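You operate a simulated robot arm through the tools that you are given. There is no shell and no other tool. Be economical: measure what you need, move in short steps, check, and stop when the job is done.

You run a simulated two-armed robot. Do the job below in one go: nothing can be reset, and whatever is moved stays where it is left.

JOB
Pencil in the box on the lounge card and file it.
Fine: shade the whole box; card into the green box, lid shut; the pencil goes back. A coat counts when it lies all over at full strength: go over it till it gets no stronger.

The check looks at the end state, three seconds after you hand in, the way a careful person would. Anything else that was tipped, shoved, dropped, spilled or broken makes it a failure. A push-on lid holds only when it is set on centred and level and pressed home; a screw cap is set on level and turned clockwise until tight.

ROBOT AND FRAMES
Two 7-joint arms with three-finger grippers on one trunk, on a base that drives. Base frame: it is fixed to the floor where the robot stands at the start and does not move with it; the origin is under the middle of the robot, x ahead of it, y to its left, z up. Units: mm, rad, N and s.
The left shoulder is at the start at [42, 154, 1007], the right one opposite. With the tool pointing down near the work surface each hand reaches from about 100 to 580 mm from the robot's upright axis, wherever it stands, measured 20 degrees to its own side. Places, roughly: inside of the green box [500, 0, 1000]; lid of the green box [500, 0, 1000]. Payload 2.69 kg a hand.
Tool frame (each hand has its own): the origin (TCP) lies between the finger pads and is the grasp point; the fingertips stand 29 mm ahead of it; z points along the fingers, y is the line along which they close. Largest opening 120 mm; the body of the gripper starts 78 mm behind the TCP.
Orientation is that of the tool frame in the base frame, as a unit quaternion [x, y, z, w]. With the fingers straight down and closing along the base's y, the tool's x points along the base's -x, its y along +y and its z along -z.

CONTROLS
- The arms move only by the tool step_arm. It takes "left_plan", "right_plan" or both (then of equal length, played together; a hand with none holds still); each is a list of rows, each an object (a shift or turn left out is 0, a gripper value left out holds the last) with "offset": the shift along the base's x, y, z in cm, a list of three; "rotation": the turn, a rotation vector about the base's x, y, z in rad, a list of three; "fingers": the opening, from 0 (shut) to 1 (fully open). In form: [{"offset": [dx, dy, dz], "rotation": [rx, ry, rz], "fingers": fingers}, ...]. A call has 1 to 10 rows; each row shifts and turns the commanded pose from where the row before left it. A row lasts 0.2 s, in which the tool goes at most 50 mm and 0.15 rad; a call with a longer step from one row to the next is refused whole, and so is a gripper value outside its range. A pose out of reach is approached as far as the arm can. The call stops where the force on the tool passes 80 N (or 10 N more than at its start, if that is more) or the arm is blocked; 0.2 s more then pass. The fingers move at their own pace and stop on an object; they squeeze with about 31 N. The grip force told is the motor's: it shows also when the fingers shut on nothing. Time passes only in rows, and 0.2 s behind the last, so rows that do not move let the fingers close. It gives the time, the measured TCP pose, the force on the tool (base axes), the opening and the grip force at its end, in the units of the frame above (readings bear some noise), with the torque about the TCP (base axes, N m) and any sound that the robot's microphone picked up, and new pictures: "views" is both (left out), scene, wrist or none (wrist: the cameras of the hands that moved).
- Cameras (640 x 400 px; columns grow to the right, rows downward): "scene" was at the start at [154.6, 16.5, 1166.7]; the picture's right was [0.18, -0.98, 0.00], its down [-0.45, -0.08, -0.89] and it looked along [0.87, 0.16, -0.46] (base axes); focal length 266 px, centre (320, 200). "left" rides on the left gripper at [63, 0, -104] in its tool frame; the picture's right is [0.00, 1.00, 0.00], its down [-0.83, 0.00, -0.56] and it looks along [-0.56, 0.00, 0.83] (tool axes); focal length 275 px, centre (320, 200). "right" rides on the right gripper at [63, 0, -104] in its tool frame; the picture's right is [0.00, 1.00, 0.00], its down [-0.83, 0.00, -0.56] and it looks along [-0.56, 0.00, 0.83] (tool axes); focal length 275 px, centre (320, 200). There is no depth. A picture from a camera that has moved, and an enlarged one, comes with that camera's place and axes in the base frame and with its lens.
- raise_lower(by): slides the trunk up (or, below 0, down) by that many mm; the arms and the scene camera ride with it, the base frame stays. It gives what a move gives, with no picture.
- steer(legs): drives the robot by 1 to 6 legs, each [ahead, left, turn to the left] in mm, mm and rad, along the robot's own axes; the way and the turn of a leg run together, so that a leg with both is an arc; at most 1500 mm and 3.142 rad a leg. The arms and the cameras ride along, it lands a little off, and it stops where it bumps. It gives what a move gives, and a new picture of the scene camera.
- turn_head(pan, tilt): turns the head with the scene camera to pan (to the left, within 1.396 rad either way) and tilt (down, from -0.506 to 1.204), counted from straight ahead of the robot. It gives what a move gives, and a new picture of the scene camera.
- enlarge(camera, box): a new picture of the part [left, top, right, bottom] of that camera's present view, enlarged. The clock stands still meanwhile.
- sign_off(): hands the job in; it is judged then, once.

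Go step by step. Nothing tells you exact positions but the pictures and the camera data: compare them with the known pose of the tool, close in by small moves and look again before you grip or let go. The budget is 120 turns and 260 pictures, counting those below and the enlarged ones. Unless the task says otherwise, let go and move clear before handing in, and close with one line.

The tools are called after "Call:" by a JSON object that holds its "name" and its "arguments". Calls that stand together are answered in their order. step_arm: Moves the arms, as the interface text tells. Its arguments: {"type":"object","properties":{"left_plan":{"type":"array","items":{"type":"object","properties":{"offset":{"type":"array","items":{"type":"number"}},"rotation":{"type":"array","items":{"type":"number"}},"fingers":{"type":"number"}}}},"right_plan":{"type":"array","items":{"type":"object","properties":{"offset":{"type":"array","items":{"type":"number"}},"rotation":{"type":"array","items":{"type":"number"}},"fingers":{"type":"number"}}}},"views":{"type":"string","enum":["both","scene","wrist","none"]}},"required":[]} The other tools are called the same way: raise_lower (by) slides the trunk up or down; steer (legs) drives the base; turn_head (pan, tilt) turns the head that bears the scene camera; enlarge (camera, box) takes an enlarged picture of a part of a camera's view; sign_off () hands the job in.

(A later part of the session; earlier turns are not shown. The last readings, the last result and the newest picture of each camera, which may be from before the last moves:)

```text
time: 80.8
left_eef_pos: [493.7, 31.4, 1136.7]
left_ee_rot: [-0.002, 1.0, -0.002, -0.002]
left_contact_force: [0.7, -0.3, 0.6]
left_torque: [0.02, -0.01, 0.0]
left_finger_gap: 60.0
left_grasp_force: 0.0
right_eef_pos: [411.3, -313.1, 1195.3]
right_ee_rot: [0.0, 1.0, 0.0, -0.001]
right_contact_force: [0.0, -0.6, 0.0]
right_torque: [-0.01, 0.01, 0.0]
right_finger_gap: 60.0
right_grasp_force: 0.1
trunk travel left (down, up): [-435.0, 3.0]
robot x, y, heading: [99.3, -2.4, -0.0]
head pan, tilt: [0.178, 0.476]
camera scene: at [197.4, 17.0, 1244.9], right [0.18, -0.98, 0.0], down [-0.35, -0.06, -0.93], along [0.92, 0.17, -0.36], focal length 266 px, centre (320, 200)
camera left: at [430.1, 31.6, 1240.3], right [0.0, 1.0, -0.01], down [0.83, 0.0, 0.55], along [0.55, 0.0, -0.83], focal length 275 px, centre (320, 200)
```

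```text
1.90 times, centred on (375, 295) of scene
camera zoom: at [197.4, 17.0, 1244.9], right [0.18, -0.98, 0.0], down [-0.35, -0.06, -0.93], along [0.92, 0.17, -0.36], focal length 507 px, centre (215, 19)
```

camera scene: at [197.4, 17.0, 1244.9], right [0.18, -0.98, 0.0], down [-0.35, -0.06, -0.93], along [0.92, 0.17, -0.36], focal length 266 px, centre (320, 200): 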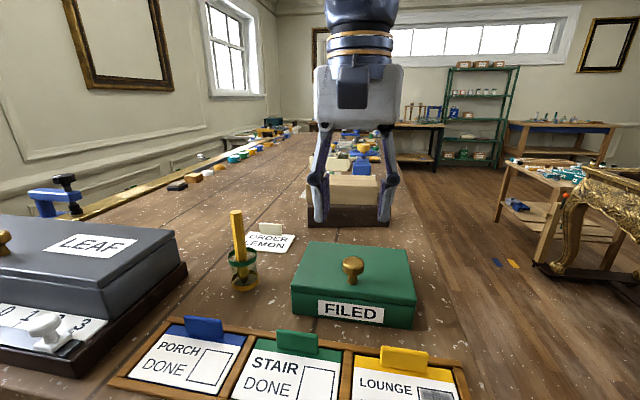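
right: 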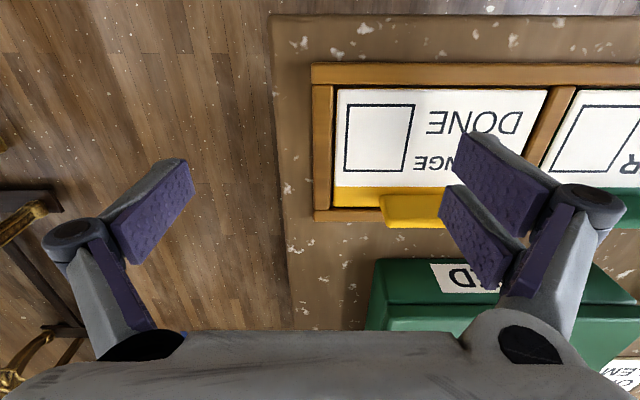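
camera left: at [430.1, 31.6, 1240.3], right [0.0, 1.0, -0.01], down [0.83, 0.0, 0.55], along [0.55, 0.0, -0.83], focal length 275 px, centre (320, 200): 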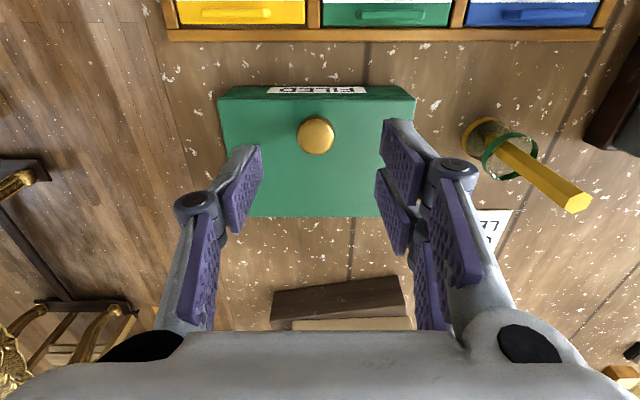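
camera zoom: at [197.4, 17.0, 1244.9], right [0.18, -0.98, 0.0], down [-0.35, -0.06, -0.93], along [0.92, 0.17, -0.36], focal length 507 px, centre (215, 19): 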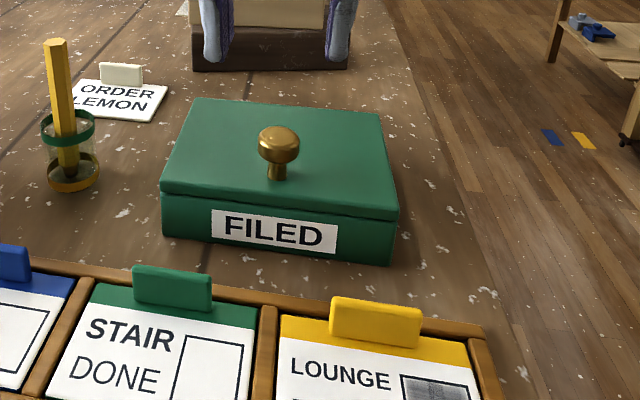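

The knob is at about (508, 29), near the front edge of a lid that spans x≈485–612. That suggests the lid may be hinged, so I'll check the back edge.

Call:
{"name": "enlarge", "arguments": {"camera": "left", "box": [200, 70, 440, 240]}}

Call:
{"name": "enlarge", "arguments": {"camera": "scene", "box": [270, 230, 440, 340]}}

```text
2.35 times, centred on (320, 155) of left
camera zoom: at [430.1, 31.6, 1240.3], right [0.0, 1.0, -0.01], down [0.83, 0.0, 0.55], along [0.55, 0.0, -0.83], focal length 648 px, centre (320, 306)
```

zoom: 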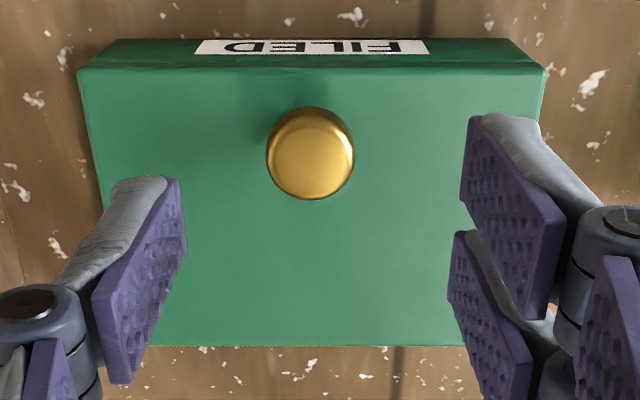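

```text
3.64 times, centred on (355, 285) of scene
camera zoom: at [197.4, 17.0, 1244.9], right [0.18, -0.98, 0.0], down [-0.35, -0.06, -0.93], along [0.92, 0.17, -0.36], focal length 968 px, centre (193, -109)
```

zoom: 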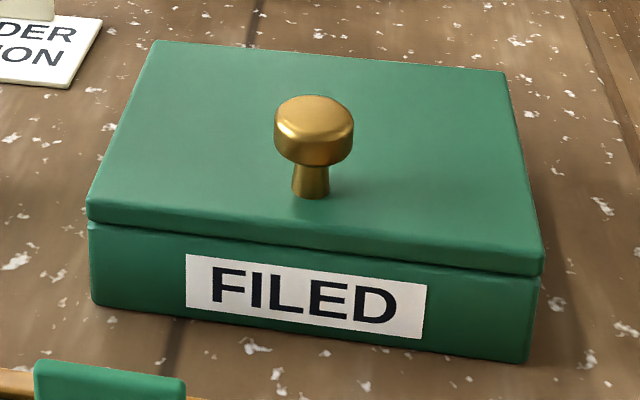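

No visible hinge from here, but an off-centre knob fits one. I'll grip the knob along y, where it can pivot, and test-lift gently. Lid top is at z≈996, so TCP 1034 is safe.

Call:
{"name": "step_arm", "arguments": {"left_plan": [{"offset": [1.4, -0.25, -2.5], "rotation": [0.004, 0, 0]}, {"offset": [0, 0, -3]}, {"offset": [0, 0, -3]}, {"offset": [0, 0, -1.7]}, {}]}}

```text
time: 82.0
left_eef_pos: [506.0, 25.9, 1036.7]
left_ee_rot: [0.0, 1.0, 0.002, 0.001]
left_contact_force: [-0.6, -0.6, 0.3]
left_torque: [-0.02, -0.05, 0.0]
left_finger_gap: 59.8
left_grasp_force: 0.0
right_eef_pos: [410.9, -310.9, 1195.4]
right_ee_rot: [0.001, 1.0, 0.0, 0.0]
right_contact_force: [1.0, -0.2, -0.1]
right_torque: [0.01, 0.01, 0.0]
right_finger_gap: 60.0
right_grasp_force: 0.1
trunk travel left (down, up): [-435.0, 3.0]
robot x, y, heading: [99.3, 0.3, -0.003]
head pan, tilt: [0.178, 0.476]
camera scene: at [196.6, 10.0, 1237.3], right [0.1, -0.99, 0.0], down [-0.44, -0.04, -0.9], along [0.89, 0.09, -0.44], focal length 266 px, centre (320, 200)
camera left: at [442.5, 26.8, 1138.8], right [0.0, 1.0, 0.0], down [0.83, -0.01, 0.56], along [0.56, 0.0, -0.83], focal length 275 px, centre (320, 200)
```

scene: 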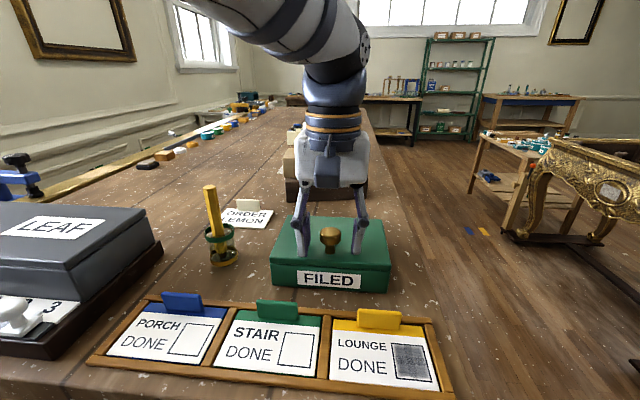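
left: 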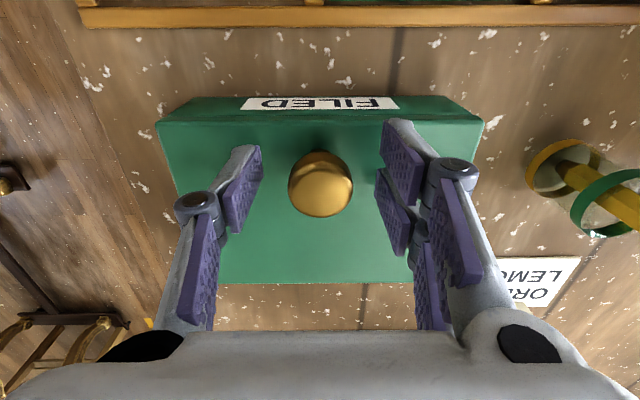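

The knob is centred between the pads. Closing, then lifting a few millimetres as a test.

Call:
{"name": "step_arm", "arguments": {"left_plan": [{"offset": [0, 0, -0.3], "fingers": 0}, {}, {}, {"offset": [0, 0, 0.3]}, {"offset": [0, 0, 0.4]}, {"offset": [0, 0, 0.4]}]}}

Call:
{"name": "enlarge", "arguments": {"camera": "scene", "box": [260, 180, 420, 310]}}

```text
time: 83.4
left_eef_pos: [508.0, 26.6, 1040.7]
left_ee_rot: [0.0, 1.0, 0.003, -0.003]
left_contact_force: [6.8, -2.1, -16.9]
left_torque: [0.12, 1.26, -0.04]
left_finger_gap: 28.1
left_grasp_force: 44.8
right_eef_pos: [412.9, -312.0, 1193.0]
right_ee_rot: [0.0, 1.0, 0.001, -0.002]
right_contact_force: [0.1, 0.2, -0.3]
right_torque: [0.0, 0.01, 0.01]
right_finger_gap: 60.1
right_grasp_force: 0.0
trunk travel left (down, up): [-435.0, 3.0]
robot x, y, heading: [100.5, -1.2, 0.002]
head pan, tilt: [0.178, 0.476]
camera scene: at [199.0, 12.5, 1236.9], right [0.13, -0.99, 0.0], down [-0.43, -0.06, -0.9], along [0.89, 0.12, -0.44], focal length 266 px, centre (320, 200)
camera left: at [445.3, 26.8, 1144.3], right [0.0, 1.0, 0.0], down [0.83, -0.01, 0.55], along [0.55, 0.0, -0.83], focal length 275 px, centre (320, 200)
```

scene: 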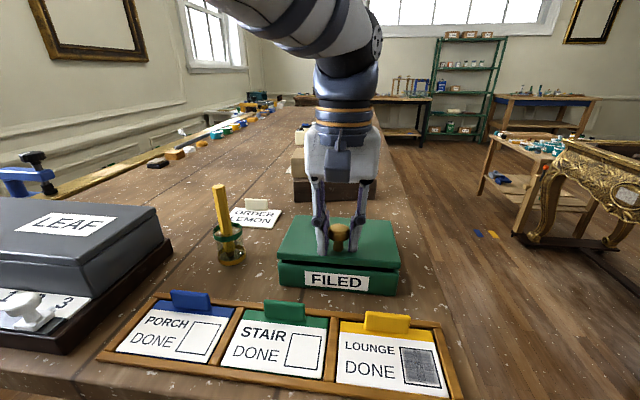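
left: 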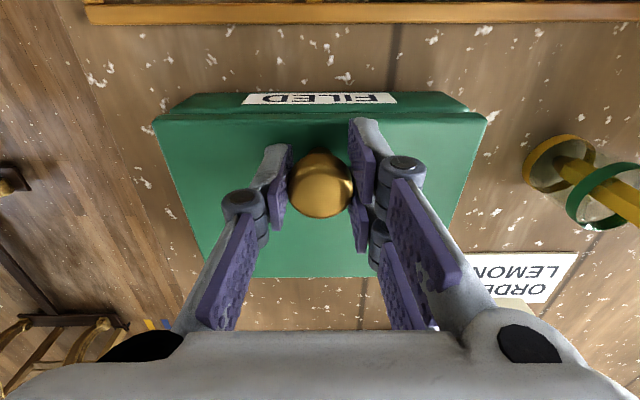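

```text
3.08 times, centred on (340, 245) of scene
camera zoom: at [199.0, 12.5, 1236.9], right [0.13, -0.99, 0.0], down [-0.43, -0.06, -0.9], along [0.89, 0.12, -0.44], focal length 819 px, centre (258, 62)
```

zoom: 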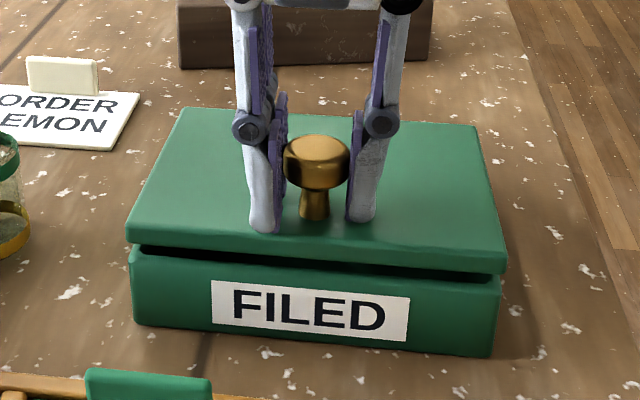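

The front edge lifted while the back stayed put, so the lid is hinged at the back. I'll follow the arc: rotate the hand with the lid, and ease the grip so the knob can also pivot.

Call:
{"name": "step_arm", "arguments": {"left_plan": [{"rotation": [0, 0.08, 0], "fingers": 0.22}, {"offset": [0.1, 0, 0.3], "rotation": [0, 0.05, 0]}, {"offset": [0.3, 0, 0.6], "rotation": [0, 0.06, 0]}, {"offset": [0.3, 0, 0.6], "rotation": [0, 0.06, 0]}, {}]}}

```text
time: 84.6
left_eef_pos: [516.5, 26.6, 1057.6]
left_ee_rot: [0.0, 0.992, 0.001, -0.122]
left_contact_force: [20.7, -1.2, 1.9]
left_torque: [-0.27, -1.37, -0.1]
left_finger_gap: 27.8
left_grasp_force: 44.8
right_eef_pos: [413.1, -311.3, 1195.0]
right_ee_rot: [-0.001, 1.0, 0.0, -0.002]
right_contact_force: [0.5, -0.8, -0.7]
right_torque: [-0.03, -0.02, 0.0]
right_finger_gap: 59.8
right_grasp_force: 0.0
trunk travel left (down, up): [-435.0, 3.0]
robot x, y, heading: [98.9, -0.3, -0.001]
head pan, tilt: [0.178, 0.476]
camera scene: at [198.0, 16.6, 1234.9], right [0.18, -0.98, 0.0], down [-0.45, -0.08, -0.89], along [0.87, 0.16, -0.46], focal length 266 px, centre (320, 200)
camera left: at [480.7, 27.1, 1172.8], right [0.0, 1.0, 0.0], down [0.94, 0.0, 0.34], along [0.34, 0.0, -0.94], focal length 275 px, centre (320, 200)
```

scene: 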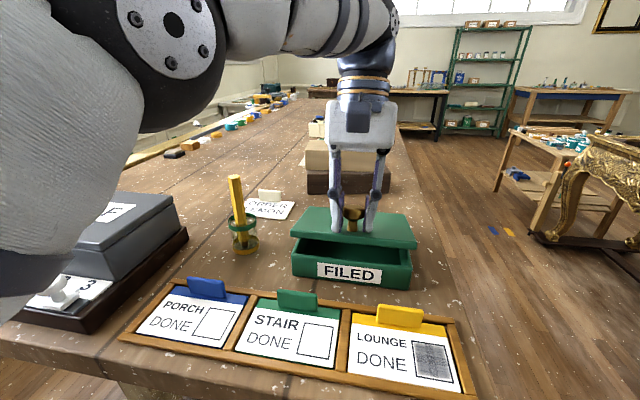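
left: 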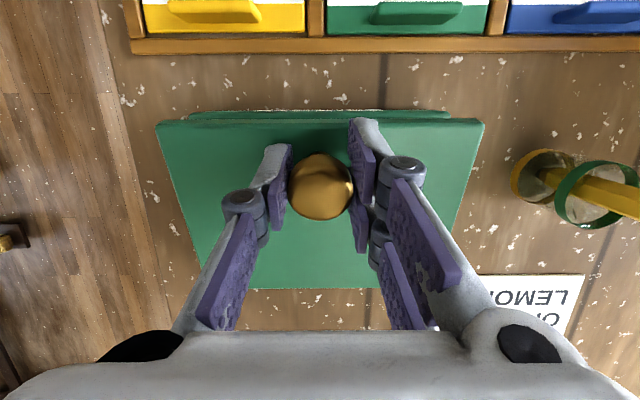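

Lid is at about 13°. The forces say I lag in x and over-rotated slightly; I'll correct and continue along the arc.

Call:
{"name": "step_arm", "arguments": {"left_plan": [{"offset": [0.5, 0, 0], "rotation": [0, -0.03, 0]}, {"offset": [0.78, 0, 0.84], "rotation": [0, 0.1, 0]}, {}], "views": "none"}}

```text
time: 85.4
left_eef_pos: [522.5, 27.3, 1065.9]
left_ee_rot: [0.001, 0.987, 0.001, -0.16]
left_contact_force: [12.6, -24.1, -16.7]
left_torque: [-0.38, 0.59, -0.17]
left_finger_gap: 28.3
left_grasp_force: 45.0
left hand out of reach, approached as far as the arm can: row 2
right_eef_pos: [413.9, -317.0, 1193.3]
right_ee_rot: [0.0, 1.0, 0.001, -0.003]
right_contact_force: [0.1, 0.0, -0.5]
right_torque: [-0.01, 0.01, 0.01]
right_finger_gap: 59.8
right_grasp_force: 0.0
trunk travel left (down, up): [-435.0, 3.0]
robot x, y, heading: [98.5, 2.0, 0.004]
head pan, tilt: [0.178, 0.476]
```

Tilting the hand further is out of reach. The knob ends up on the far side of the open lid anyway, so I'll let it pivot in the fingers: ease the grip and keep the hand's tilt from growing.

Call:
{"name": "step_arm", "arguments": {"left_plan": [{"rotation": [0, -0.05, 0], "fingers": 0.232}, {}, {}], "views": "scene"}}

```text
time: 86.2
left_eef_pos: [516.1, 29.7, 1069.5]
left_ee_rot: [0.0, 0.991, 0.003, -0.133]
left_contact_force: [-4.4, -10.8, 4.3]
left_torque: [-0.24, 0.03, -0.16]
left_finger_gap: 35.7
left_grasp_force: 6.0
right_eef_pos: [409.6, -314.7, 1195.7]
right_ee_rot: [0.001, 1.0, 0.0, 0.0]
right_contact_force: [0.3, -0.8, 0.4]
right_torque: [0.01, 0.01, 0.02]
right_finger_gap: 59.8
right_grasp_force: 0.1
trunk travel left (down, up): [-435.0, 3.0]
robot x, y, heading: [102.6, -0.0, -0.0]
head pan, tilt: [0.178, 0.476]
camera scene: at [194.0, 15.3, 1235.4], right [0.18, -0.98, 0.0], down [-0.45, -0.08, -0.89], along [0.87, 0.16, -0.46], focal length 266 px, centre (320, 200)
```

scene: 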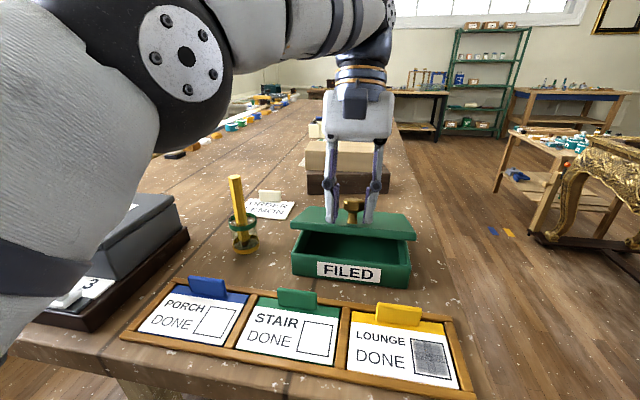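

Call:
{"name": "enlarge", "arguments": {"camera": "scene", "box": [280, 160, 430, 300]}}

Call:
{"name": "enlarge", "arguments": {"camera": "left", "box": [140, 80, 500, 300]}}

```text
2.86 times, centred on (355, 230) of scene
camera zoom: at [194.0, 15.3, 1235.4], right [0.18, -0.98, 0.0], down [-0.45, -0.08, -0.89], along [0.87, 0.16, -0.46], focal length 761 px, centre (220, 114)
```

zoom: 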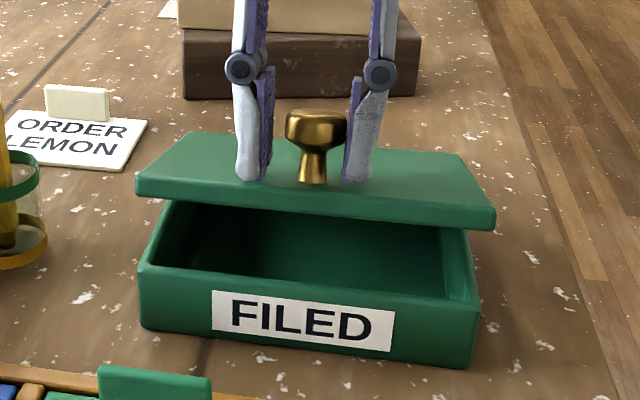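

```text
1.78 times, centred on (320, 190) of left
camera zoom: at [483.6, 30.2, 1185.8], right [0.01, 1.0, 0.0], down [0.95, -0.01, 0.32], along [0.32, 0.0, -0.95], focal length 489 px, centre (320, 218)
```

zoom: 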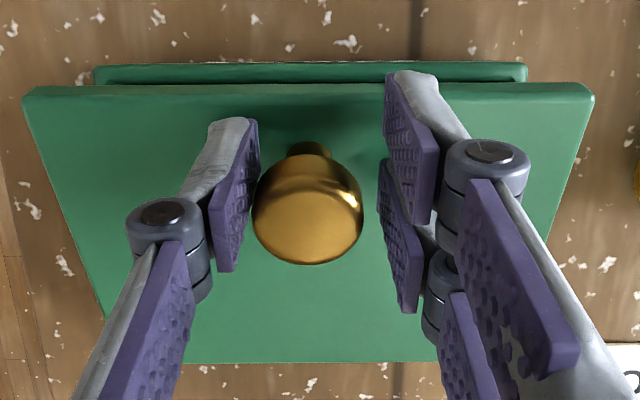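

The lid holds its angle (about 17–20°) by hinge friction. So I can ratchet it: open the fingers, pitch the hand forward, regrip the knob, swing, and repeat.

Call:
{"name": "step_arm", "arguments": {"left_plan": [{"offset": [0, 0, 1], "fingers": 0.5}, {"offset": [0, 0, 0.5], "rotation": [0, -0.14, 0]}, {"rotation": [0, -0.14, 0]}, {"rotation": [0, -0.14, 0]}, {"rotation": [0, -0.14, 0]}, {"offset": [0, -0.2, 0], "rotation": [0, -0.11, 0]}, {}]}}

```text
time: 87.8
left_eef_pos: [518.0, 29.0, 1085.1]
left_ee_rot: [0.0, 0.98, 0.002, 0.201]
left_contact_force: [0.1, 0.7, -0.3]
left_torque: [-0.03, -0.02, -0.03]
left_finger_gap: 59.9
left_grasp_force: 0.0
right_eef_pos: [410.8, -312.4, 1195.2]
right_ee_rot: [0.0, 1.0, -0.001, 0.0]
right_contact_force: [0.0, -0.5, -0.3]
right_torque: [0.01, -0.03, -0.01]
right_finger_gap: 60.1
right_grasp_force: 0.0
trunk travel left (down, up): [-435.0, 3.0]
robot x, y, heading: [100.6, -2.0, -0.003]
head pan, tilt: [0.178, 0.476]
camera scene: at [195.3, 16.5, 1235.1], right [0.18, -0.98, 0.0], down [-0.45, -0.08, -0.89], along [0.87, 0.16, -0.46], focal length 266 px, centre (320, 200)
camera left: at [419.5, 28.9, 1154.2], right [0.0, 1.0, 0.01], down [0.55, -0.01, 0.84], along [0.84, 0.0, -0.55], focal length 275 px, centre (320, 200)
```

scene: 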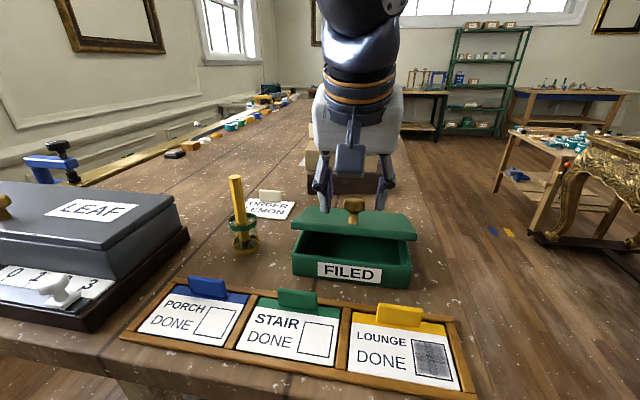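
left: 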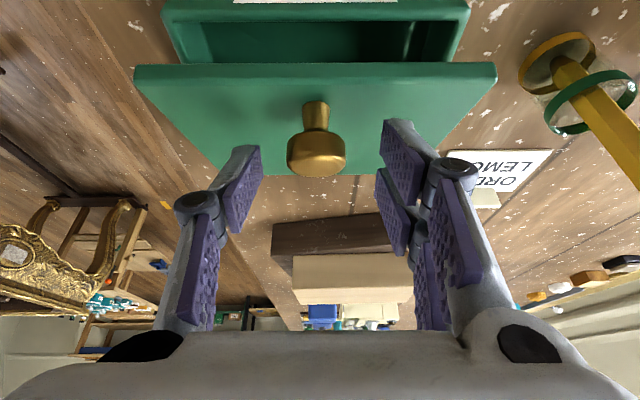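

The pitched grip is reachable and the lid stays put. I'll pitch a bit more, settle around the knob and check.

Call:
{"name": "step_arm", "arguments": {"left_plan": [{"rotation": [0, -0.14, 0]}, {"rotation": [0, -0.14, 0]}, {"offset": [0, -0.15, 0], "rotation": [0, -0.12, 0]}, {"offset": [0.2, 0, -1.3]}, {"offset": [0.1, 0, -1.2]}, {}]}}

```text
time: 89.2
left_eef_pos: [522.3, 27.6, 1059.0]
left_ee_rot: [-0.002, 0.921, 0.002, 0.39]
left_contact_force: [-0.2, -0.2, -0.2]
left_torque: [0.03, 0.01, -0.01]
left_finger_gap: 60.1
left_grasp_force: 0.2
right_eef_pos: [411.6, -311.5, 1195.6]
right_ee_rot: [0.0, 1.0, 0.0, 0.0]
right_contact_force: [-0.1, -0.2, 0.0]
right_torque: [-0.03, 0.01, 0.02]
right_finger_gap: 60.0
right_grasp_force: 0.1
trunk travel left (down, up): [-435.0, 3.0]
robot x, y, heading: [102.7, -3.4, 0.001]
head pan, tilt: [0.178, 0.476]
camera scene: at [195.3, 16.9, 1235.1], right [0.18, -0.98, 0.0], down [-0.45, -0.08, -0.89], along [0.87, 0.16, -0.46], focal length 266 px, centre (320, 200)
camera left: at [402.9, 28.2, 1084.9], right [0.0, 1.0, 0.01], down [0.18, -0.01, 0.98], along [0.98, 0.0, -0.18], focal length 275 px, centre (320, 200)
```

scene: 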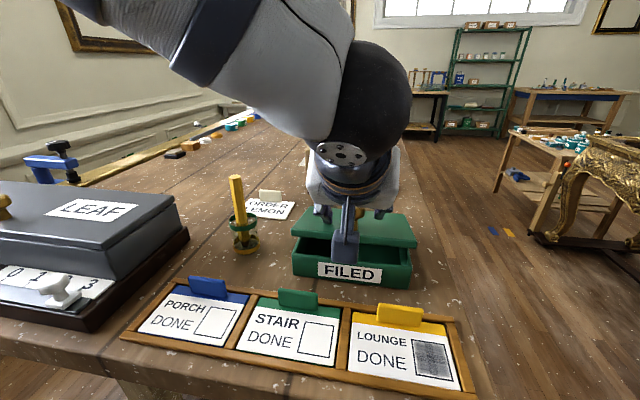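
left: 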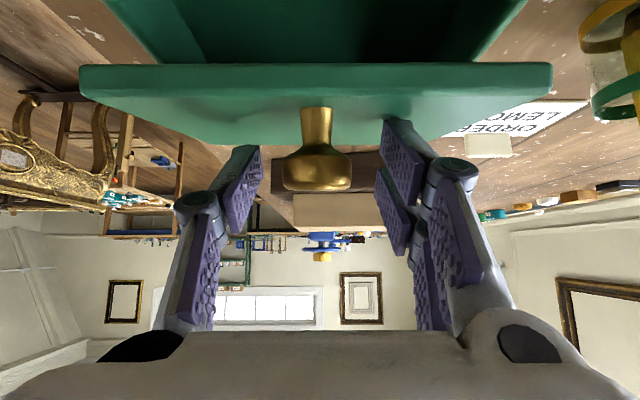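

The knob head sits well between the pads. Gripping and swinging the first bit of the arc.

Call:
{"name": "step_arm", "arguments": {"left_plan": [{"fingers": 0}, {}, {}, {"offset": [0.89, 0, 1.12], "rotation": [0, 0.13, 0]}, {"offset": [1.02, 0, 1.01], "rotation": [0, 0.13, 0]}, {}], "views": "scene"}}

```text
time: 90.6
left_eef_pos: [540.8, 27.7, 1080.6]
left_ee_rot: [0.0, 0.964, 0.001, 0.265]
left_contact_force: [-2.8, -6.6, -0.8]
left_torque: [-0.25, 0.18, 0.21]
left_finger_gap: 27.8
left_grasp_force: 45.0
right_eef_pos: [410.0, -312.6, 1194.4]
right_ee_rot: [0.0, 1.0, -0.001, 0.0]
right_contact_force: [-0.2, 0.6, 0.4]
right_torque: [0.02, 0.0, 0.01]
right_finger_gap: 60.0
right_grasp_force: 0.1
trunk travel left (down, up): [-435.0, 3.0]
robot x, y, heading: [98.3, 3.9, -0.002]
head pan, tilt: [0.178, 0.476]
camera scene: at [195.1, 16.0, 1235.1], right [0.18, -0.98, 0.0], down [-0.45, -0.08, -0.89], along [0.87, 0.16, -0.46], focal length 266 px, centre (320, 200)
```

scene: 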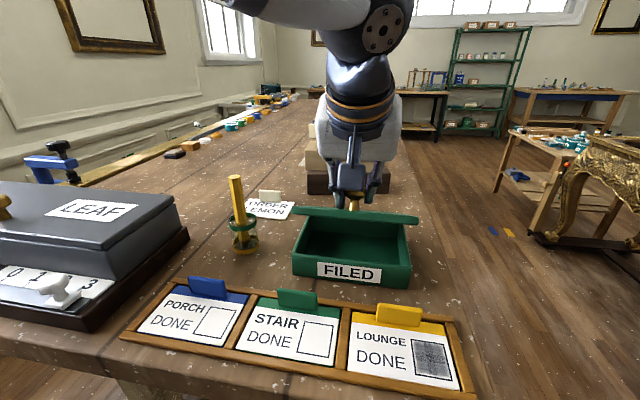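

Very low forces, so the arc model fits. Continuing.

Call:
{"name": "step_arm", "arguments": {"left_plan": [{"offset": [1.13, 0, 0.85], "rotation": [0, 0.13, 0]}, {"offset": [1.26, 0, 0.72], "rotation": [0, 0.13, 0]}, {"offset": [1.31, 0, 0.53], "rotation": [0, 0.13, 0]}, {}], "views": "scene"}}

```text
time: 91.6
left_eef_pos: [577.2, 27.2, 1101.8]
left_ee_rot: [0.002, 0.997, 0.003, 0.076]
left_contact_force: [-2.1, -8.0, 2.8]
left_torque: [-0.05, -0.11, 0.08]
left_finger_gap: 27.9
left_grasp_force: 45.3
right_eef_pos: [410.5, -313.5, 1193.7]
right_ee_rot: [0.0, 1.0, 0.001, -0.001]
right_contact_force: [0.2, 0.1, -0.4]
right_torque: [-0.02, -0.02, -0.01]
right_finger_gap: 60.2
right_grasp_force: 0.0
trunk travel left (down, up): [-435.0, 3.0]
robot x, y, heading: [97.1, -1.2, 0.0]
head pan, tilt: [0.178, 0.476]
camera scene: at [194.9, 15.9, 1235.2], right [0.18, -0.98, 0.0], down [-0.45, -0.08, -0.89], along [0.87, 0.16, -0.46], focal length 266 px, centre (320, 200)
```

scene: 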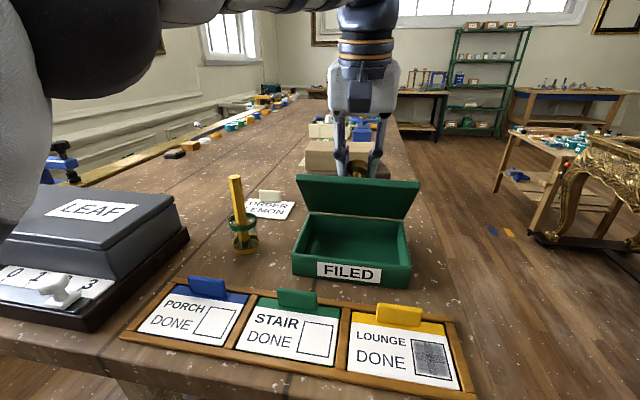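

Lid is at about 55°. Three more steps along the arc.

Call:
{"name": "step_arm", "arguments": {"left_plan": [{"offset": [1.39, 0, 0.37], "rotation": [0, 0.13, 0]}, {"offset": [1.41, 0, 0.18], "rotation": [0, 0.13, 0]}, {}], "views": "none"}}

Call:
{"name": "step_arm", "arguments": {"left_plan": [{"offset": [1.44, 0, 0], "rotation": [0, 0.1, 0]}, {}], "views": "scene"}}

```text
time: 92.2
left_eef_pos: [568.3, 29.0, 1086.4]
left_ee_rot: [0.021, 0.999, -0.02, -0.032]
left_contact_force: [4.1, -48.3, 8.8]
left_torque: [-0.14, -0.85, 0.36]
left_finger_gap: 25.5
left_grasp_force: 44.9
left hand out of reach, approached as far as the arm can: row 1, 2
right_eef_pos: [408.8, -316.8, 1194.6]
right_ee_rot: [0.002, 1.0, 0.0, 0.001]
right_contact_force: [0.0, 2.0, -1.0]
right_torque: [-0.11, 0.01, 0.02]
right_finger_gap: 60.1
right_grasp_force: 0.1
trunk travel left (down, up): [-435.0, 3.0]
robot x, y, heading: [100.7, 0.6, -0.007]
head pan, tilt: [0.178, 0.476]
stopped in row 2 (left hand): the force on the tool passed its limit at 110 N (the readings are from after the stop); the commanded pose is now the measured one
```

```text
time: 92.8
left_eef_pos: [560.0, 59.6, 1077.2]
left_ee_rot: [0.013, 0.996, -0.011, -0.086]
left_contact_force: [1.0, -0.6, -0.5]
left_torque: [0.11, 0.04, -0.03]
left_finger_gap: 0.1
left_grasp_force: 28.3
left hand out of reach, approached as far as the arm can: row 1
right_eef_pos: [409.4, -315.1, 1194.9]
right_ee_rot: [0.001, 1.0, 0.001, -0.001]
right_contact_force: [-0.4, 0.2, -0.8]
right_torque: [0.11, 0.02, 0.02]
right_finger_gap: 59.8
right_grasp_force: 0.1
trunk travel left (down, up): [-435.0, 3.0]
robot x, y, heading: [95.5, -0.3, 0.0]
head pan, tilt: [0.178, 0.476]
camera scene: at [195.1, 14.5, 1235.2], right [0.18, -0.98, 0.0], down [-0.45, -0.08, -0.89], along [0.87, 0.16, -0.46], focal length 266 px, centre (320, 200)
```

scene: 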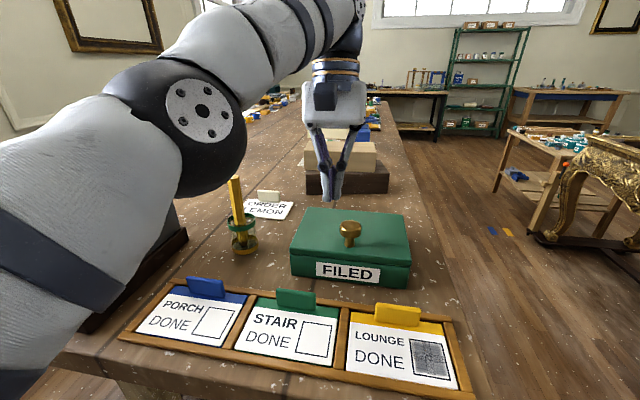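

The arm hit its reach limit, slipped off the knob, and the lid dropped shut. I'll lift the hand clear, inspect everything, and then use a better stance with the box on the robot's front-left.

Call:
{"name": "step_arm", "arguments": {"left_plan": [{"offset": [-2, 0, 2], "rotation": [0, -0.1, 0]}, {"offset": [-3, 0, 2], "rotation": [0, -0.07, 0]}, {"offset": [-3, 1, 1]}, {}]}}

```text
time: 93.8
left_eef_pos: [480.2, 68.7, 1126.4]
left_ee_rot: [0.016, 1.0, -0.012, 0.0]
left_contact_force: [0.0, 0.5, -0.4]
left_torque: [-0.04, 0.0, 0.02]
left_finger_gap: 0.0
left_grasp_force: 28.0
right_eef_pos: [410.2, -314.6, 1195.1]
right_ee_rot: [0.002, 1.0, 0.0, 0.0]
right_contact_force: [0.4, -0.3, 0.1]
right_torque: [0.0, 0.01, 0.02]
right_finger_gap: 59.9
right_grasp_force: 0.2
trunk travel left (down, up): [-435.0, 3.0]
robot x, y, heading: [100.6, -0.7, -0.0]
head pan, tilt: [0.178, 0.476]
camera scene: at [196.3, 15.4, 1235.0], right [0.17, -0.98, 0.0], down [-0.45, -0.08, -0.89], along [0.87, 0.15, -0.46], focal length 266 px, centre (320, 200)
camera left: at [416.9, 72.8, 1228.8], right [0.03, 1.0, -0.02], down [0.83, -0.01, 0.56], along [0.55, -0.04, -0.83], focal length 275 px, centre (320, 200)
```

scene: 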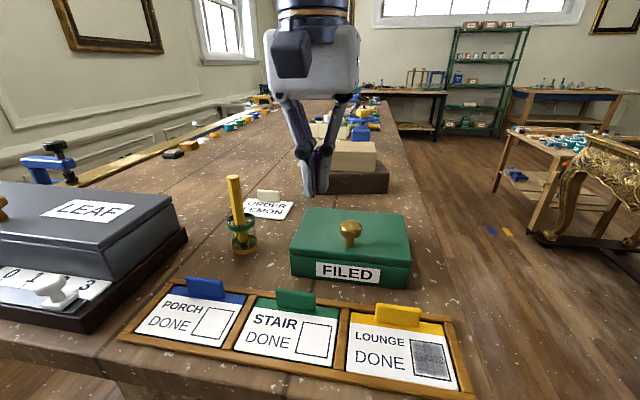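
left: 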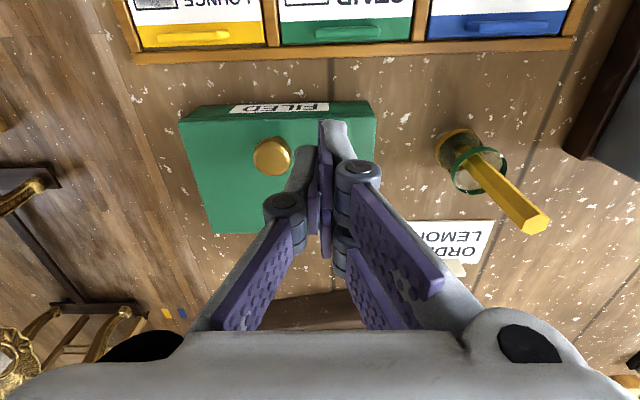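

All objects are still in place. Driving to a stance to the right and slightly ahead, so the box lies in the left arm's best zone.

Call:
{"name": "steer", "arguments": {"legs": [[0, -130, 0], [40, 0, 0]]}}

Call:
{"name": "step_arm", "arguments": {"left_plan": [{"offset": [-1, 4.4, 0], "rotation": [0.024, 0, -0.03], "fingers": 0.5}, {"offset": [-1, 4.4, 0], "rotation": [0, -0.14, 0]}, {"rotation": [0, -0.14, 0]}, {"rotation": [0, -0.14, 0]}, {"rotation": [0, -0.14, 0]}, {"rotation": [0, -0.14, 0]}, {}]}}

```text
time: 96.0
left_eef_pos: [518.7, -61.5, 1126.3]
left_ee_rot: [0.014, 1.0, -0.012, 0.0]
left_contact_force: [0.6, -0.5, -1.2]
left_torque: [-0.04, 0.06, 0.03]
left_finger_gap: 0.1
left_grasp_force: 28.9
right_eef_pos: [449.0, -443.0, 1193.9]
right_ee_rot: [0.003, 1.0, 0.0, 0.0]
right_contact_force: [1.0, -0.2, 0.4]
right_torque: [-0.03, 0.04, -0.03]
right_finger_gap: 59.7
right_grasp_force: 0.0
trunk travel left (down, up): [-435.0, 3.0]
robot x, y, heading: [138.8, -129.8, -0.0]
head pan, tilt: [0.178, 0.476]
camera scene: at [234.9, -114.1, 1235.2], right [0.17, -0.98, 0.0], down [-0.45, -0.08, -0.89], along [0.87, 0.15, -0.46], focal length 266 px, centre (320, 200)
```

scene: 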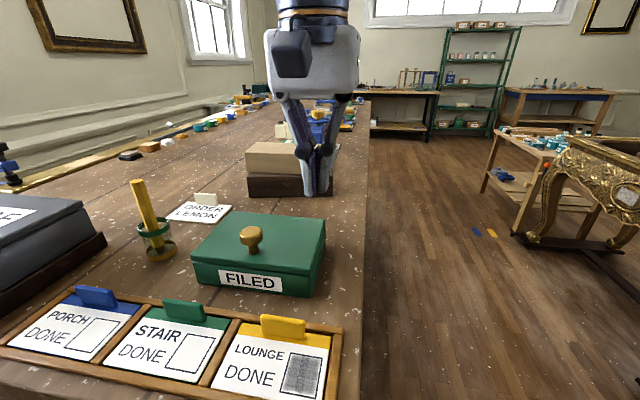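

```text
time: 97.5
left_eef_pos: [498.7, 27.0, 1127.5]
left_ee_rot: [0.029, 0.938, 0.009, 0.344]
left_contact_force: [-1.1, 0.1, 0.9]
left_torque: [0.01, -0.02, 0.01]
left_finger_gap: 59.9
left_grasp_force: 0.1
right_eef_pos: [448.1, -443.3, 1196.1]
right_ee_rot: [0.002, 1.0, 0.0, 0.0]
right_contact_force: [-0.7, -0.1, -0.7]
right_torque: [-0.01, 0.0, 0.01]
right_finger_gap: 60.0
right_grasp_force: 0.0
trunk travel left (down, up): [-435.0, 3.0]
robot x, y, heading: [141.6, -131.1, 0.001]
head pan, tilt: [0.178, 0.476]
camera scene: at [234.4, -114.2, 1235.1], right [0.17, -0.98, 0.0], down [-0.45, -0.08, -0.89], along [0.87, 0.15, -0.46], focal length 266 px, centre (320, 200)
camera left: at [382.7, 30.6, 1164.0], right [0.05, 1.0, 0.04], down [0.28, -0.05, 0.96], along [0.96, -0.04, -0.28], focal length 275 px, centre (320, 200)
```

scene: 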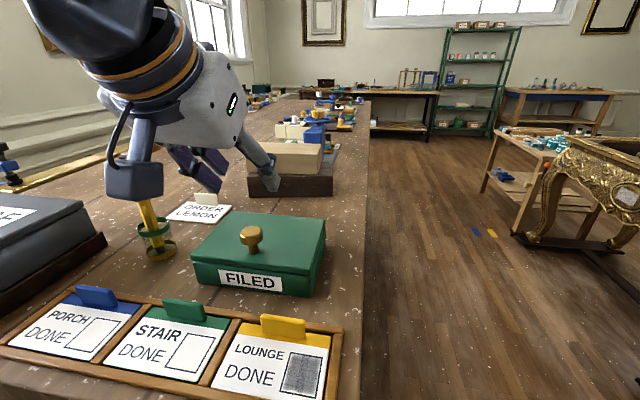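
left: 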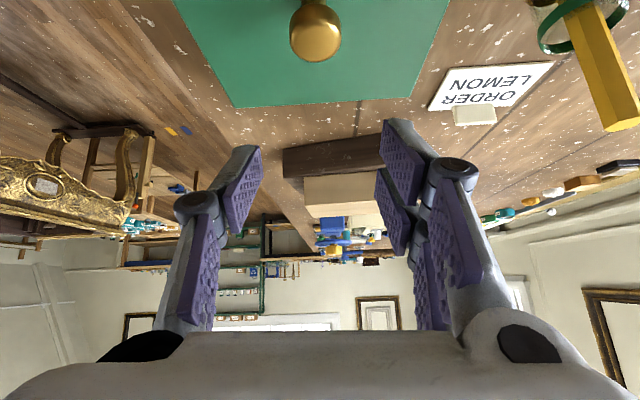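

Good posture now. Correcting a small twist and lowering around the knob with the hand pitched forward.

Call:
{"name": "step_arm", "arguments": {"left_plan": [{"offset": [0.8, 0, -3], "rotation": [-0.037, 0, 0.048]}, {"offset": [0, 0, -3]}, {"offset": [0, 0, -2]}, {}]}}

```text
time: 98.5
left_eef_pos: [506.2, 27.1, 1046.5]
left_ee_rot: [0.0, 0.939, 0.001, 0.343]
left_contact_force: [-0.3, -0.5, -0.1]
left_torque: [-0.04, 0.02, -0.01]
left_finger_gap: 59.9
left_grasp_force: 0.0
right_eef_pos: [447.8, -443.6, 1195.0]
right_ee_rot: [0.002, 1.0, -0.002, 0.0]
right_contact_force: [0.6, 0.0, 0.4]
right_torque: [-0.01, 0.0, 0.05]
right_finger_gap: 59.9
right_grasp_force: 0.1
trunk travel left (down, up): [-435.0, 3.0]
robot x, y, heading: [138.7, -128.0, -0.007]
head pan, tilt: [0.178, 0.476]
camera scene: at [234.2, -113.9, 1235.2], right [0.17, -0.98, 0.0], down [-0.45, -0.08, -0.89], along [0.88, 0.15, -0.46], focal length 266 px, centre (320, 200)
camera left: at [390.4, 26.9, 1083.7], right [0.0, 1.0, 0.0], down [0.28, 0.0, 0.96], along [0.96, 0.0, -0.28], focal length 275 px, centre (320, 200)
```

scene: 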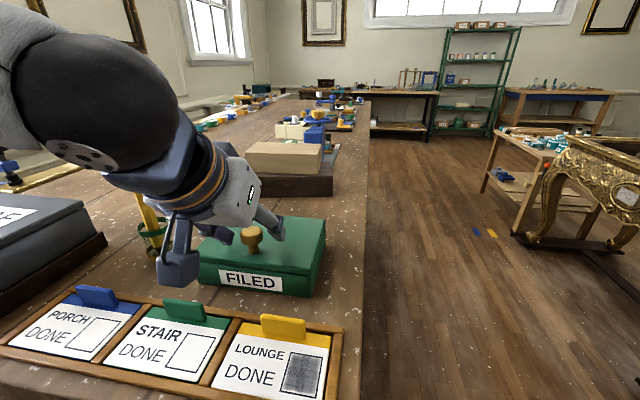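
left: 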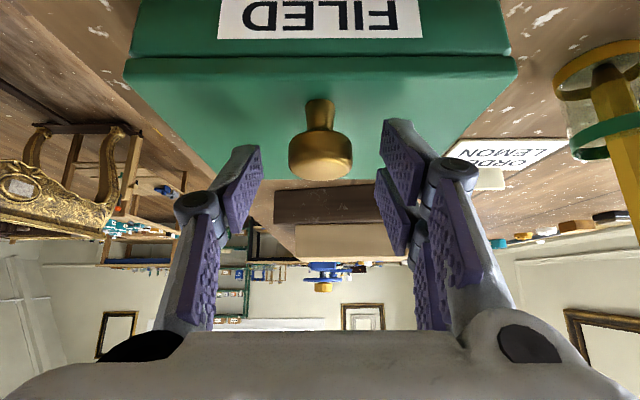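

Lowering the last bit, gripping, and starting the swing.

Call:
{"name": "step_arm", "arguments": {"left_plan": [{"offset": [0.2, 0, -1.5]}, {"fingers": 0}, {}, {}, {"offset": [0.53, 0, 1.34], "rotation": [0, 0.13, 0]}, {"offset": [0.69, 0, 1.24], "rotation": [0, 0.13, 0]}, {}], "views": "scene"}}

```text
time: 100.2
left_eef_pos: [517.1, 27.9, 1053.9]
left_ee_rot: [-0.001, 0.977, 0.002, 0.213]
left_contact_force: [-15.3, 3.1, -7.0]
left_torque: [0.07, 1.44, 0.0]
left_finger_gap: 28.5
left_grasp_force: 44.9
right_eef_pos: [447.7, -443.5, 1195.0]
right_ee_rot: [0.002, 1.0, -0.001, -0.002]
right_contact_force: [1.3, 0.8, -0.3]
right_torque: [0.01, -0.02, 0.0]
right_finger_gap: 59.7
right_grasp_force: 0.1
trunk travel left (down, up): [-435.0, 3.0]
robot x, y, heading: [139.3, -132.4, -0.005]
head pan, tilt: [0.178, 0.476]
camera scene: at [233.4, -113.5, 1234.7], right [0.17, -0.98, 0.0], down [-0.45, -0.08, -0.89], along [0.88, 0.15, -0.46], focal length 266 px, centre (320, 200)
```

scene: 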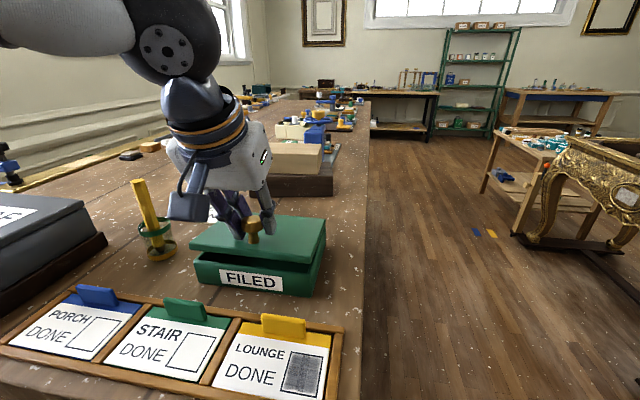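

Call:
{"name": "step_arm", "arguments": {"left_plan": [{"offset": [-0.1, 0, 0], "rotation": [0, 0.06, 0]}, {"offset": [0.86, 0, 1.16], "rotation": [0, 0.13, 0]}, {"offset": [0.99, 0, 1.03], "rotation": [0, 0.13, 0]}, {}], "views": "none"}}

```text
time: 101.2
left_eef_pos: [539.0, 27.3, 1080.2]
left_ee_rot: [-0.001, 0.998, 0.001, 0.061]
left_contact_force: [10.2, 7.9, 7.8]
left_torque: [0.17, -1.42, 0.11]
left_finger_gap: 28.2
left_grasp_force: 44.9
right_eef_pos: [449.6, -443.4, 1196.7]
right_ee_rot: [0.002, 1.0, -0.001, 0.0]
right_contact_force: [-0.4, 0.7, 0.5]
right_torque: [0.02, 0.02, -0.01]
right_finger_gap: 59.7
right_grasp_force: 0.0
trunk travel left (down, up): [-435.0, 3.0]
robot x, y, heading: [136.1, -131.5, -0.003]
head pan, tilt: [0.178, 0.476]
```

Call:
{"name": "step_arm", "arguments": {"left_plan": [{"offset": [1.13, 0, 0.9], "rotation": [0, 0.09, 0]}, {"offset": [1.22, 0, 0.73], "rotation": [0, 0.12, 0]}, {}], "views": "scene"}}

```text
time: 102.0
left_eef_pos: [560.6, 27.3, 1094.2]
left_ee_rot: [0.001, 0.999, 0.001, -0.048]
left_contact_force: [-9.0, 6.9, -9.3]
left_torque: [-0.09, 1.16, 0.02]
left_finger_gap: 28.2
left_grasp_force: 44.9
right_eef_pos: [449.4, -442.4, 1195.4]
right_ee_rot: [0.001, 1.0, 0.0, 0.0]
right_contact_force: [-0.1, -0.6, 0.0]
right_torque: [-0.01, -0.03, 0.0]
right_finger_gap: 60.0
right_grasp_force: 0.1
trunk travel left (down, up): [-435.0, 3.0]
robot x, y, heading: [138.0, -133.6, -0.001]
head pan, tilt: [0.178, 0.476]
camera scene: at [233.8, -112.8, 1235.0], right [0.17, -0.98, 0.0], down [-0.45, -0.08, -0.89], along [0.88, 0.15, -0.46], focal length 266 px, centre (320, 200)
```

scene: 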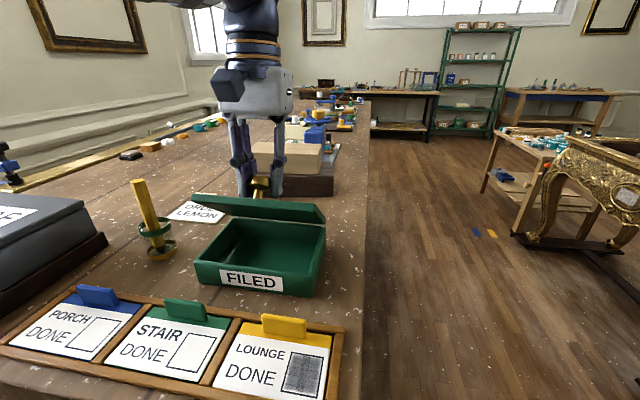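

Lid is around 45° and following well. One more step, then I'll release, pitch the hand back and regrip rather than risk the reach limit.

Call:
{"name": "step_arm", "arguments": {"left_plan": [{"offset": [1.32, 0, 0.58], "rotation": [0, 0.14, 0]}, {}], "views": "none"}}

```text
time: 102.5
left_eef_pos: [575.1, 26.4, 1101.7]
left_ee_rot: [0.001, 0.993, 0.0, -0.116]
left_contact_force: [-0.6, 5.0, -4.0]
left_torque: [0.13, 0.15, 0.17]
left_finger_gap: 28.3
left_grasp_force: 45.1
right_eef_pos: [448.4, -441.2, 1195.8]
right_ee_rot: [0.002, 1.0, -0.001, 0.0]
right_contact_force: [0.0, -0.4, 0.2]
right_torque: [0.0, -0.03, -0.02]
right_finger_gap: 60.3
right_grasp_force: 0.0
trunk travel left (down, up): [-435.0, 3.0]
robot x, y, heading: [139.3, -132.0, -0.003]
head pan, tilt: [0.178, 0.476]
```

Smooth and in reach. One more step.

Call:
{"name": "step_arm", "arguments": {"left_plan": [{"offset": [1.37, 0, 0.4], "rotation": [0, 0.12, 0]}, {}], "views": "none"}}

```text
time: 103.2
left_eef_pos: [564.0, 29.3, 1075.5]
left_ee_rot: [-0.01, 0.984, 0.011, -0.179]
left_contact_force: [-12.7, 36.5, 16.7]
left_torque: [0.34, 0.2, -0.81]
left_finger_gap: 22.0
left_grasp_force: 44.8
left hand out of reach, approached as far as the arm can: row 1
right_eef_pos: [449.0, -438.2, 1196.0]
right_ee_rot: [-0.001, 1.0, -0.003, 0.0]
right_contact_force: [-0.4, -0.7, 0.0]
right_torque: [0.05, 0.05, 0.01]
right_finger_gap: 59.9
right_grasp_force: 0.1
trunk travel left (down, up): [-435.0, 3.0]
robot x, y, heading: [138.2, -129.6, 0.0]
head pan, tilt: [0.178, 0.476]
stopped in row 2 (left hand): the force on the tool passed its limit at 83 N (the readings are from after the stop); the commanded pose is now the measured one
```

Out of reach again (the pitch limit is about +0.25). I'll look before doing anything.

Call:
{"name": "enlarge", "arguments": {"camera": "scene", "box": [120, 100, 380, 320]}}

Call:
{"name": "enlarge", "arguments": {"camera": "left", "box": [0, 0, 640, 400]}}

```text
1.82 times, centred on (250, 210) of scene
camera zoom: at [232.2, -108.8, 1235.0], right [0.18, -0.98, 0.0], down [-0.45, -0.08, -0.89], along [0.87, 0.16, -0.46], focal length 484 px, centre (447, 182)
```

zoom: 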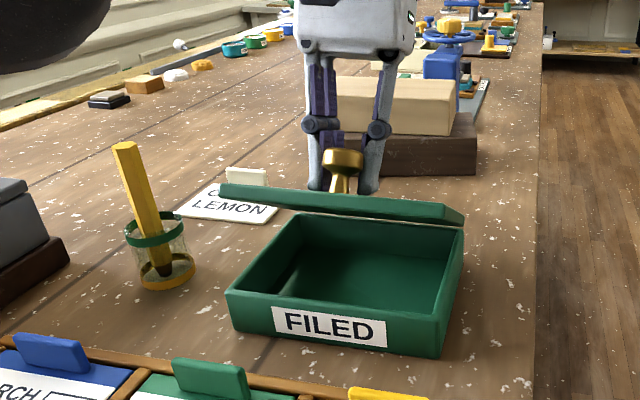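

```text
1.00 times, centred on (320, 200) of left (not enlarged: the box is as wide or as high as the picture)
camera zoom: at [542.3, 27.4, 1194.8], right [-0.01, 1.0, 0.03], down [0.97, 0.0, 0.23], along [0.23, 0.03, -0.97], focal length 275 px, centre (320, 200)
```

zoom: 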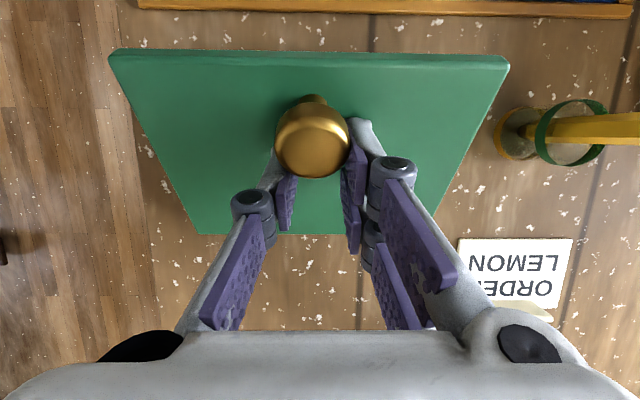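

The lid is at about 35° with the fingers on the knob's edge. Better plan: release (friction should hold it), then push the lid's underside open from the front with vertical, closed fingers.

Call:
{"name": "step_arm", "arguments": {"left_plan": [{"fingers": 0.5}, {}, {"offset": [0.3, 0, 2], "rotation": [0, -0.12, 0]}, {"offset": [0, 0, 2], "rotation": [0, -0.14, 0]}, {"offset": [-3, 0, 2], "rotation": [0.02, -0.1, 0]}, {}]}}

```text
time: 104.6
left_eef_pos: [542.2, 23.1, 1134.4]
left_ee_rot: [-0.008, 1.0, 0.019, 0.001]
left_contact_force: [0.3, -0.3, -0.2]
left_torque: [-0.02, 0.03, -0.04]
left_finger_gap: 59.9
left_grasp_force: 0.1
right_eef_pos: [449.6, -442.4, 1195.0]
right_ee_rot: [0.0, 1.0, 0.0, -0.002]
right_contact_force: [0.1, -0.5, -0.3]
right_torque: [0.0, 0.05, 0.01]
right_finger_gap: 59.9
right_grasp_force: 0.0
trunk travel left (down, up): [-435.0, 3.0]
robot x, y, heading: [138.3, -129.0, -0.003]
head pan, tilt: [0.178, 0.476]
camera scene: at [235.3, -112.4, 1234.8], right [0.18, -0.98, 0.0], down [-0.45, -0.08, -0.89], along [0.87, 0.16, -0.46], focal length 266 px, centre (320, 200)
camera left: at [478.3, 18.2, 1237.4], right [-0.01, 1.0, 0.04], down [0.83, -0.01, 0.56], along [0.56, 0.04, -0.83], focal length 275 px, centre (320, 200)
```

scene: 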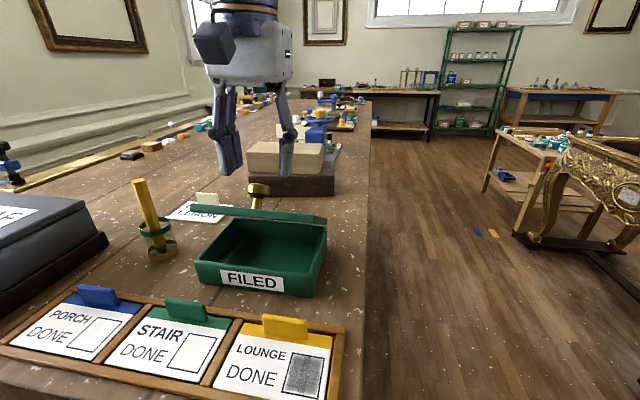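
left: 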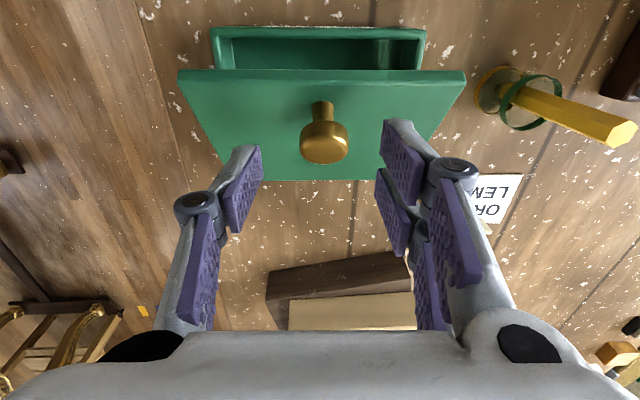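

The lid holds at about 33°. Closing the fingers, moving in front of the lid and lowering to push height.

Call:
{"name": "step_arm", "arguments": {"left_plan": [{"offset": [-3.7, 0.1, 0], "rotation": [-0.038, 0, -0.016], "fingers": 0}, {"offset": [-3.7, 0.2, 0]}, {"offset": [0, 0, -3.5]}, {"offset": [0, 0, -3.3]}, {}]}}

```text
time: 105.8
left_eef_pos: [465.7, 25.4, 1066.5]
left_ee_rot: [-0.001, 1.0, -0.002, 0.002]
left_contact_force: [-0.7, 0.4, 0.4]
left_torque: [-0.01, -0.03, 0.01]
left_finger_gap: 0.0
left_grasp_force: 28.8
right_eef_pos: [448.3, -441.4, 1195.5]
right_ee_rot: [-0.001, 1.0, -0.001, 0.0]
right_contact_force: [-0.9, 0.2, -0.2]
right_torque: [0.0, 0.01, 0.01]
right_finger_gap: 59.9
right_grasp_force: 0.0
trunk travel left (down, up): [-435.0, 3.0]
robot x, y, heading: [138.0, -131.1, 0.0]
head pan, tilt: [0.178, 0.476]
camera scene: at [233.7, -112.6, 1235.2], right [0.18, -0.98, 0.0], down [-0.45, -0.08, -0.89], along [0.87, 0.16, -0.46], focal length 266 px, centre (320, 200)
camera left: at [402.1, 25.6, 1169.7], right [0.01, 1.0, 0.0], down [0.83, 0.0, 0.56], along [0.56, 0.0, -0.83], focal length 275 px, centre (320, 200)
```

scene: 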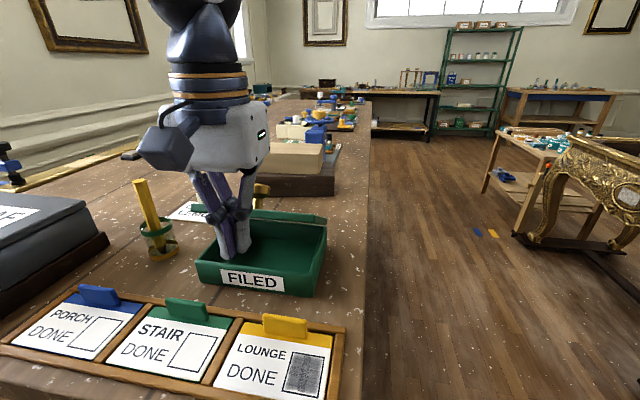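
left: 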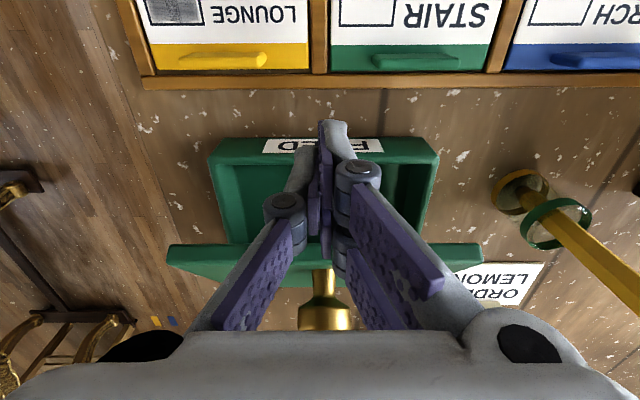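

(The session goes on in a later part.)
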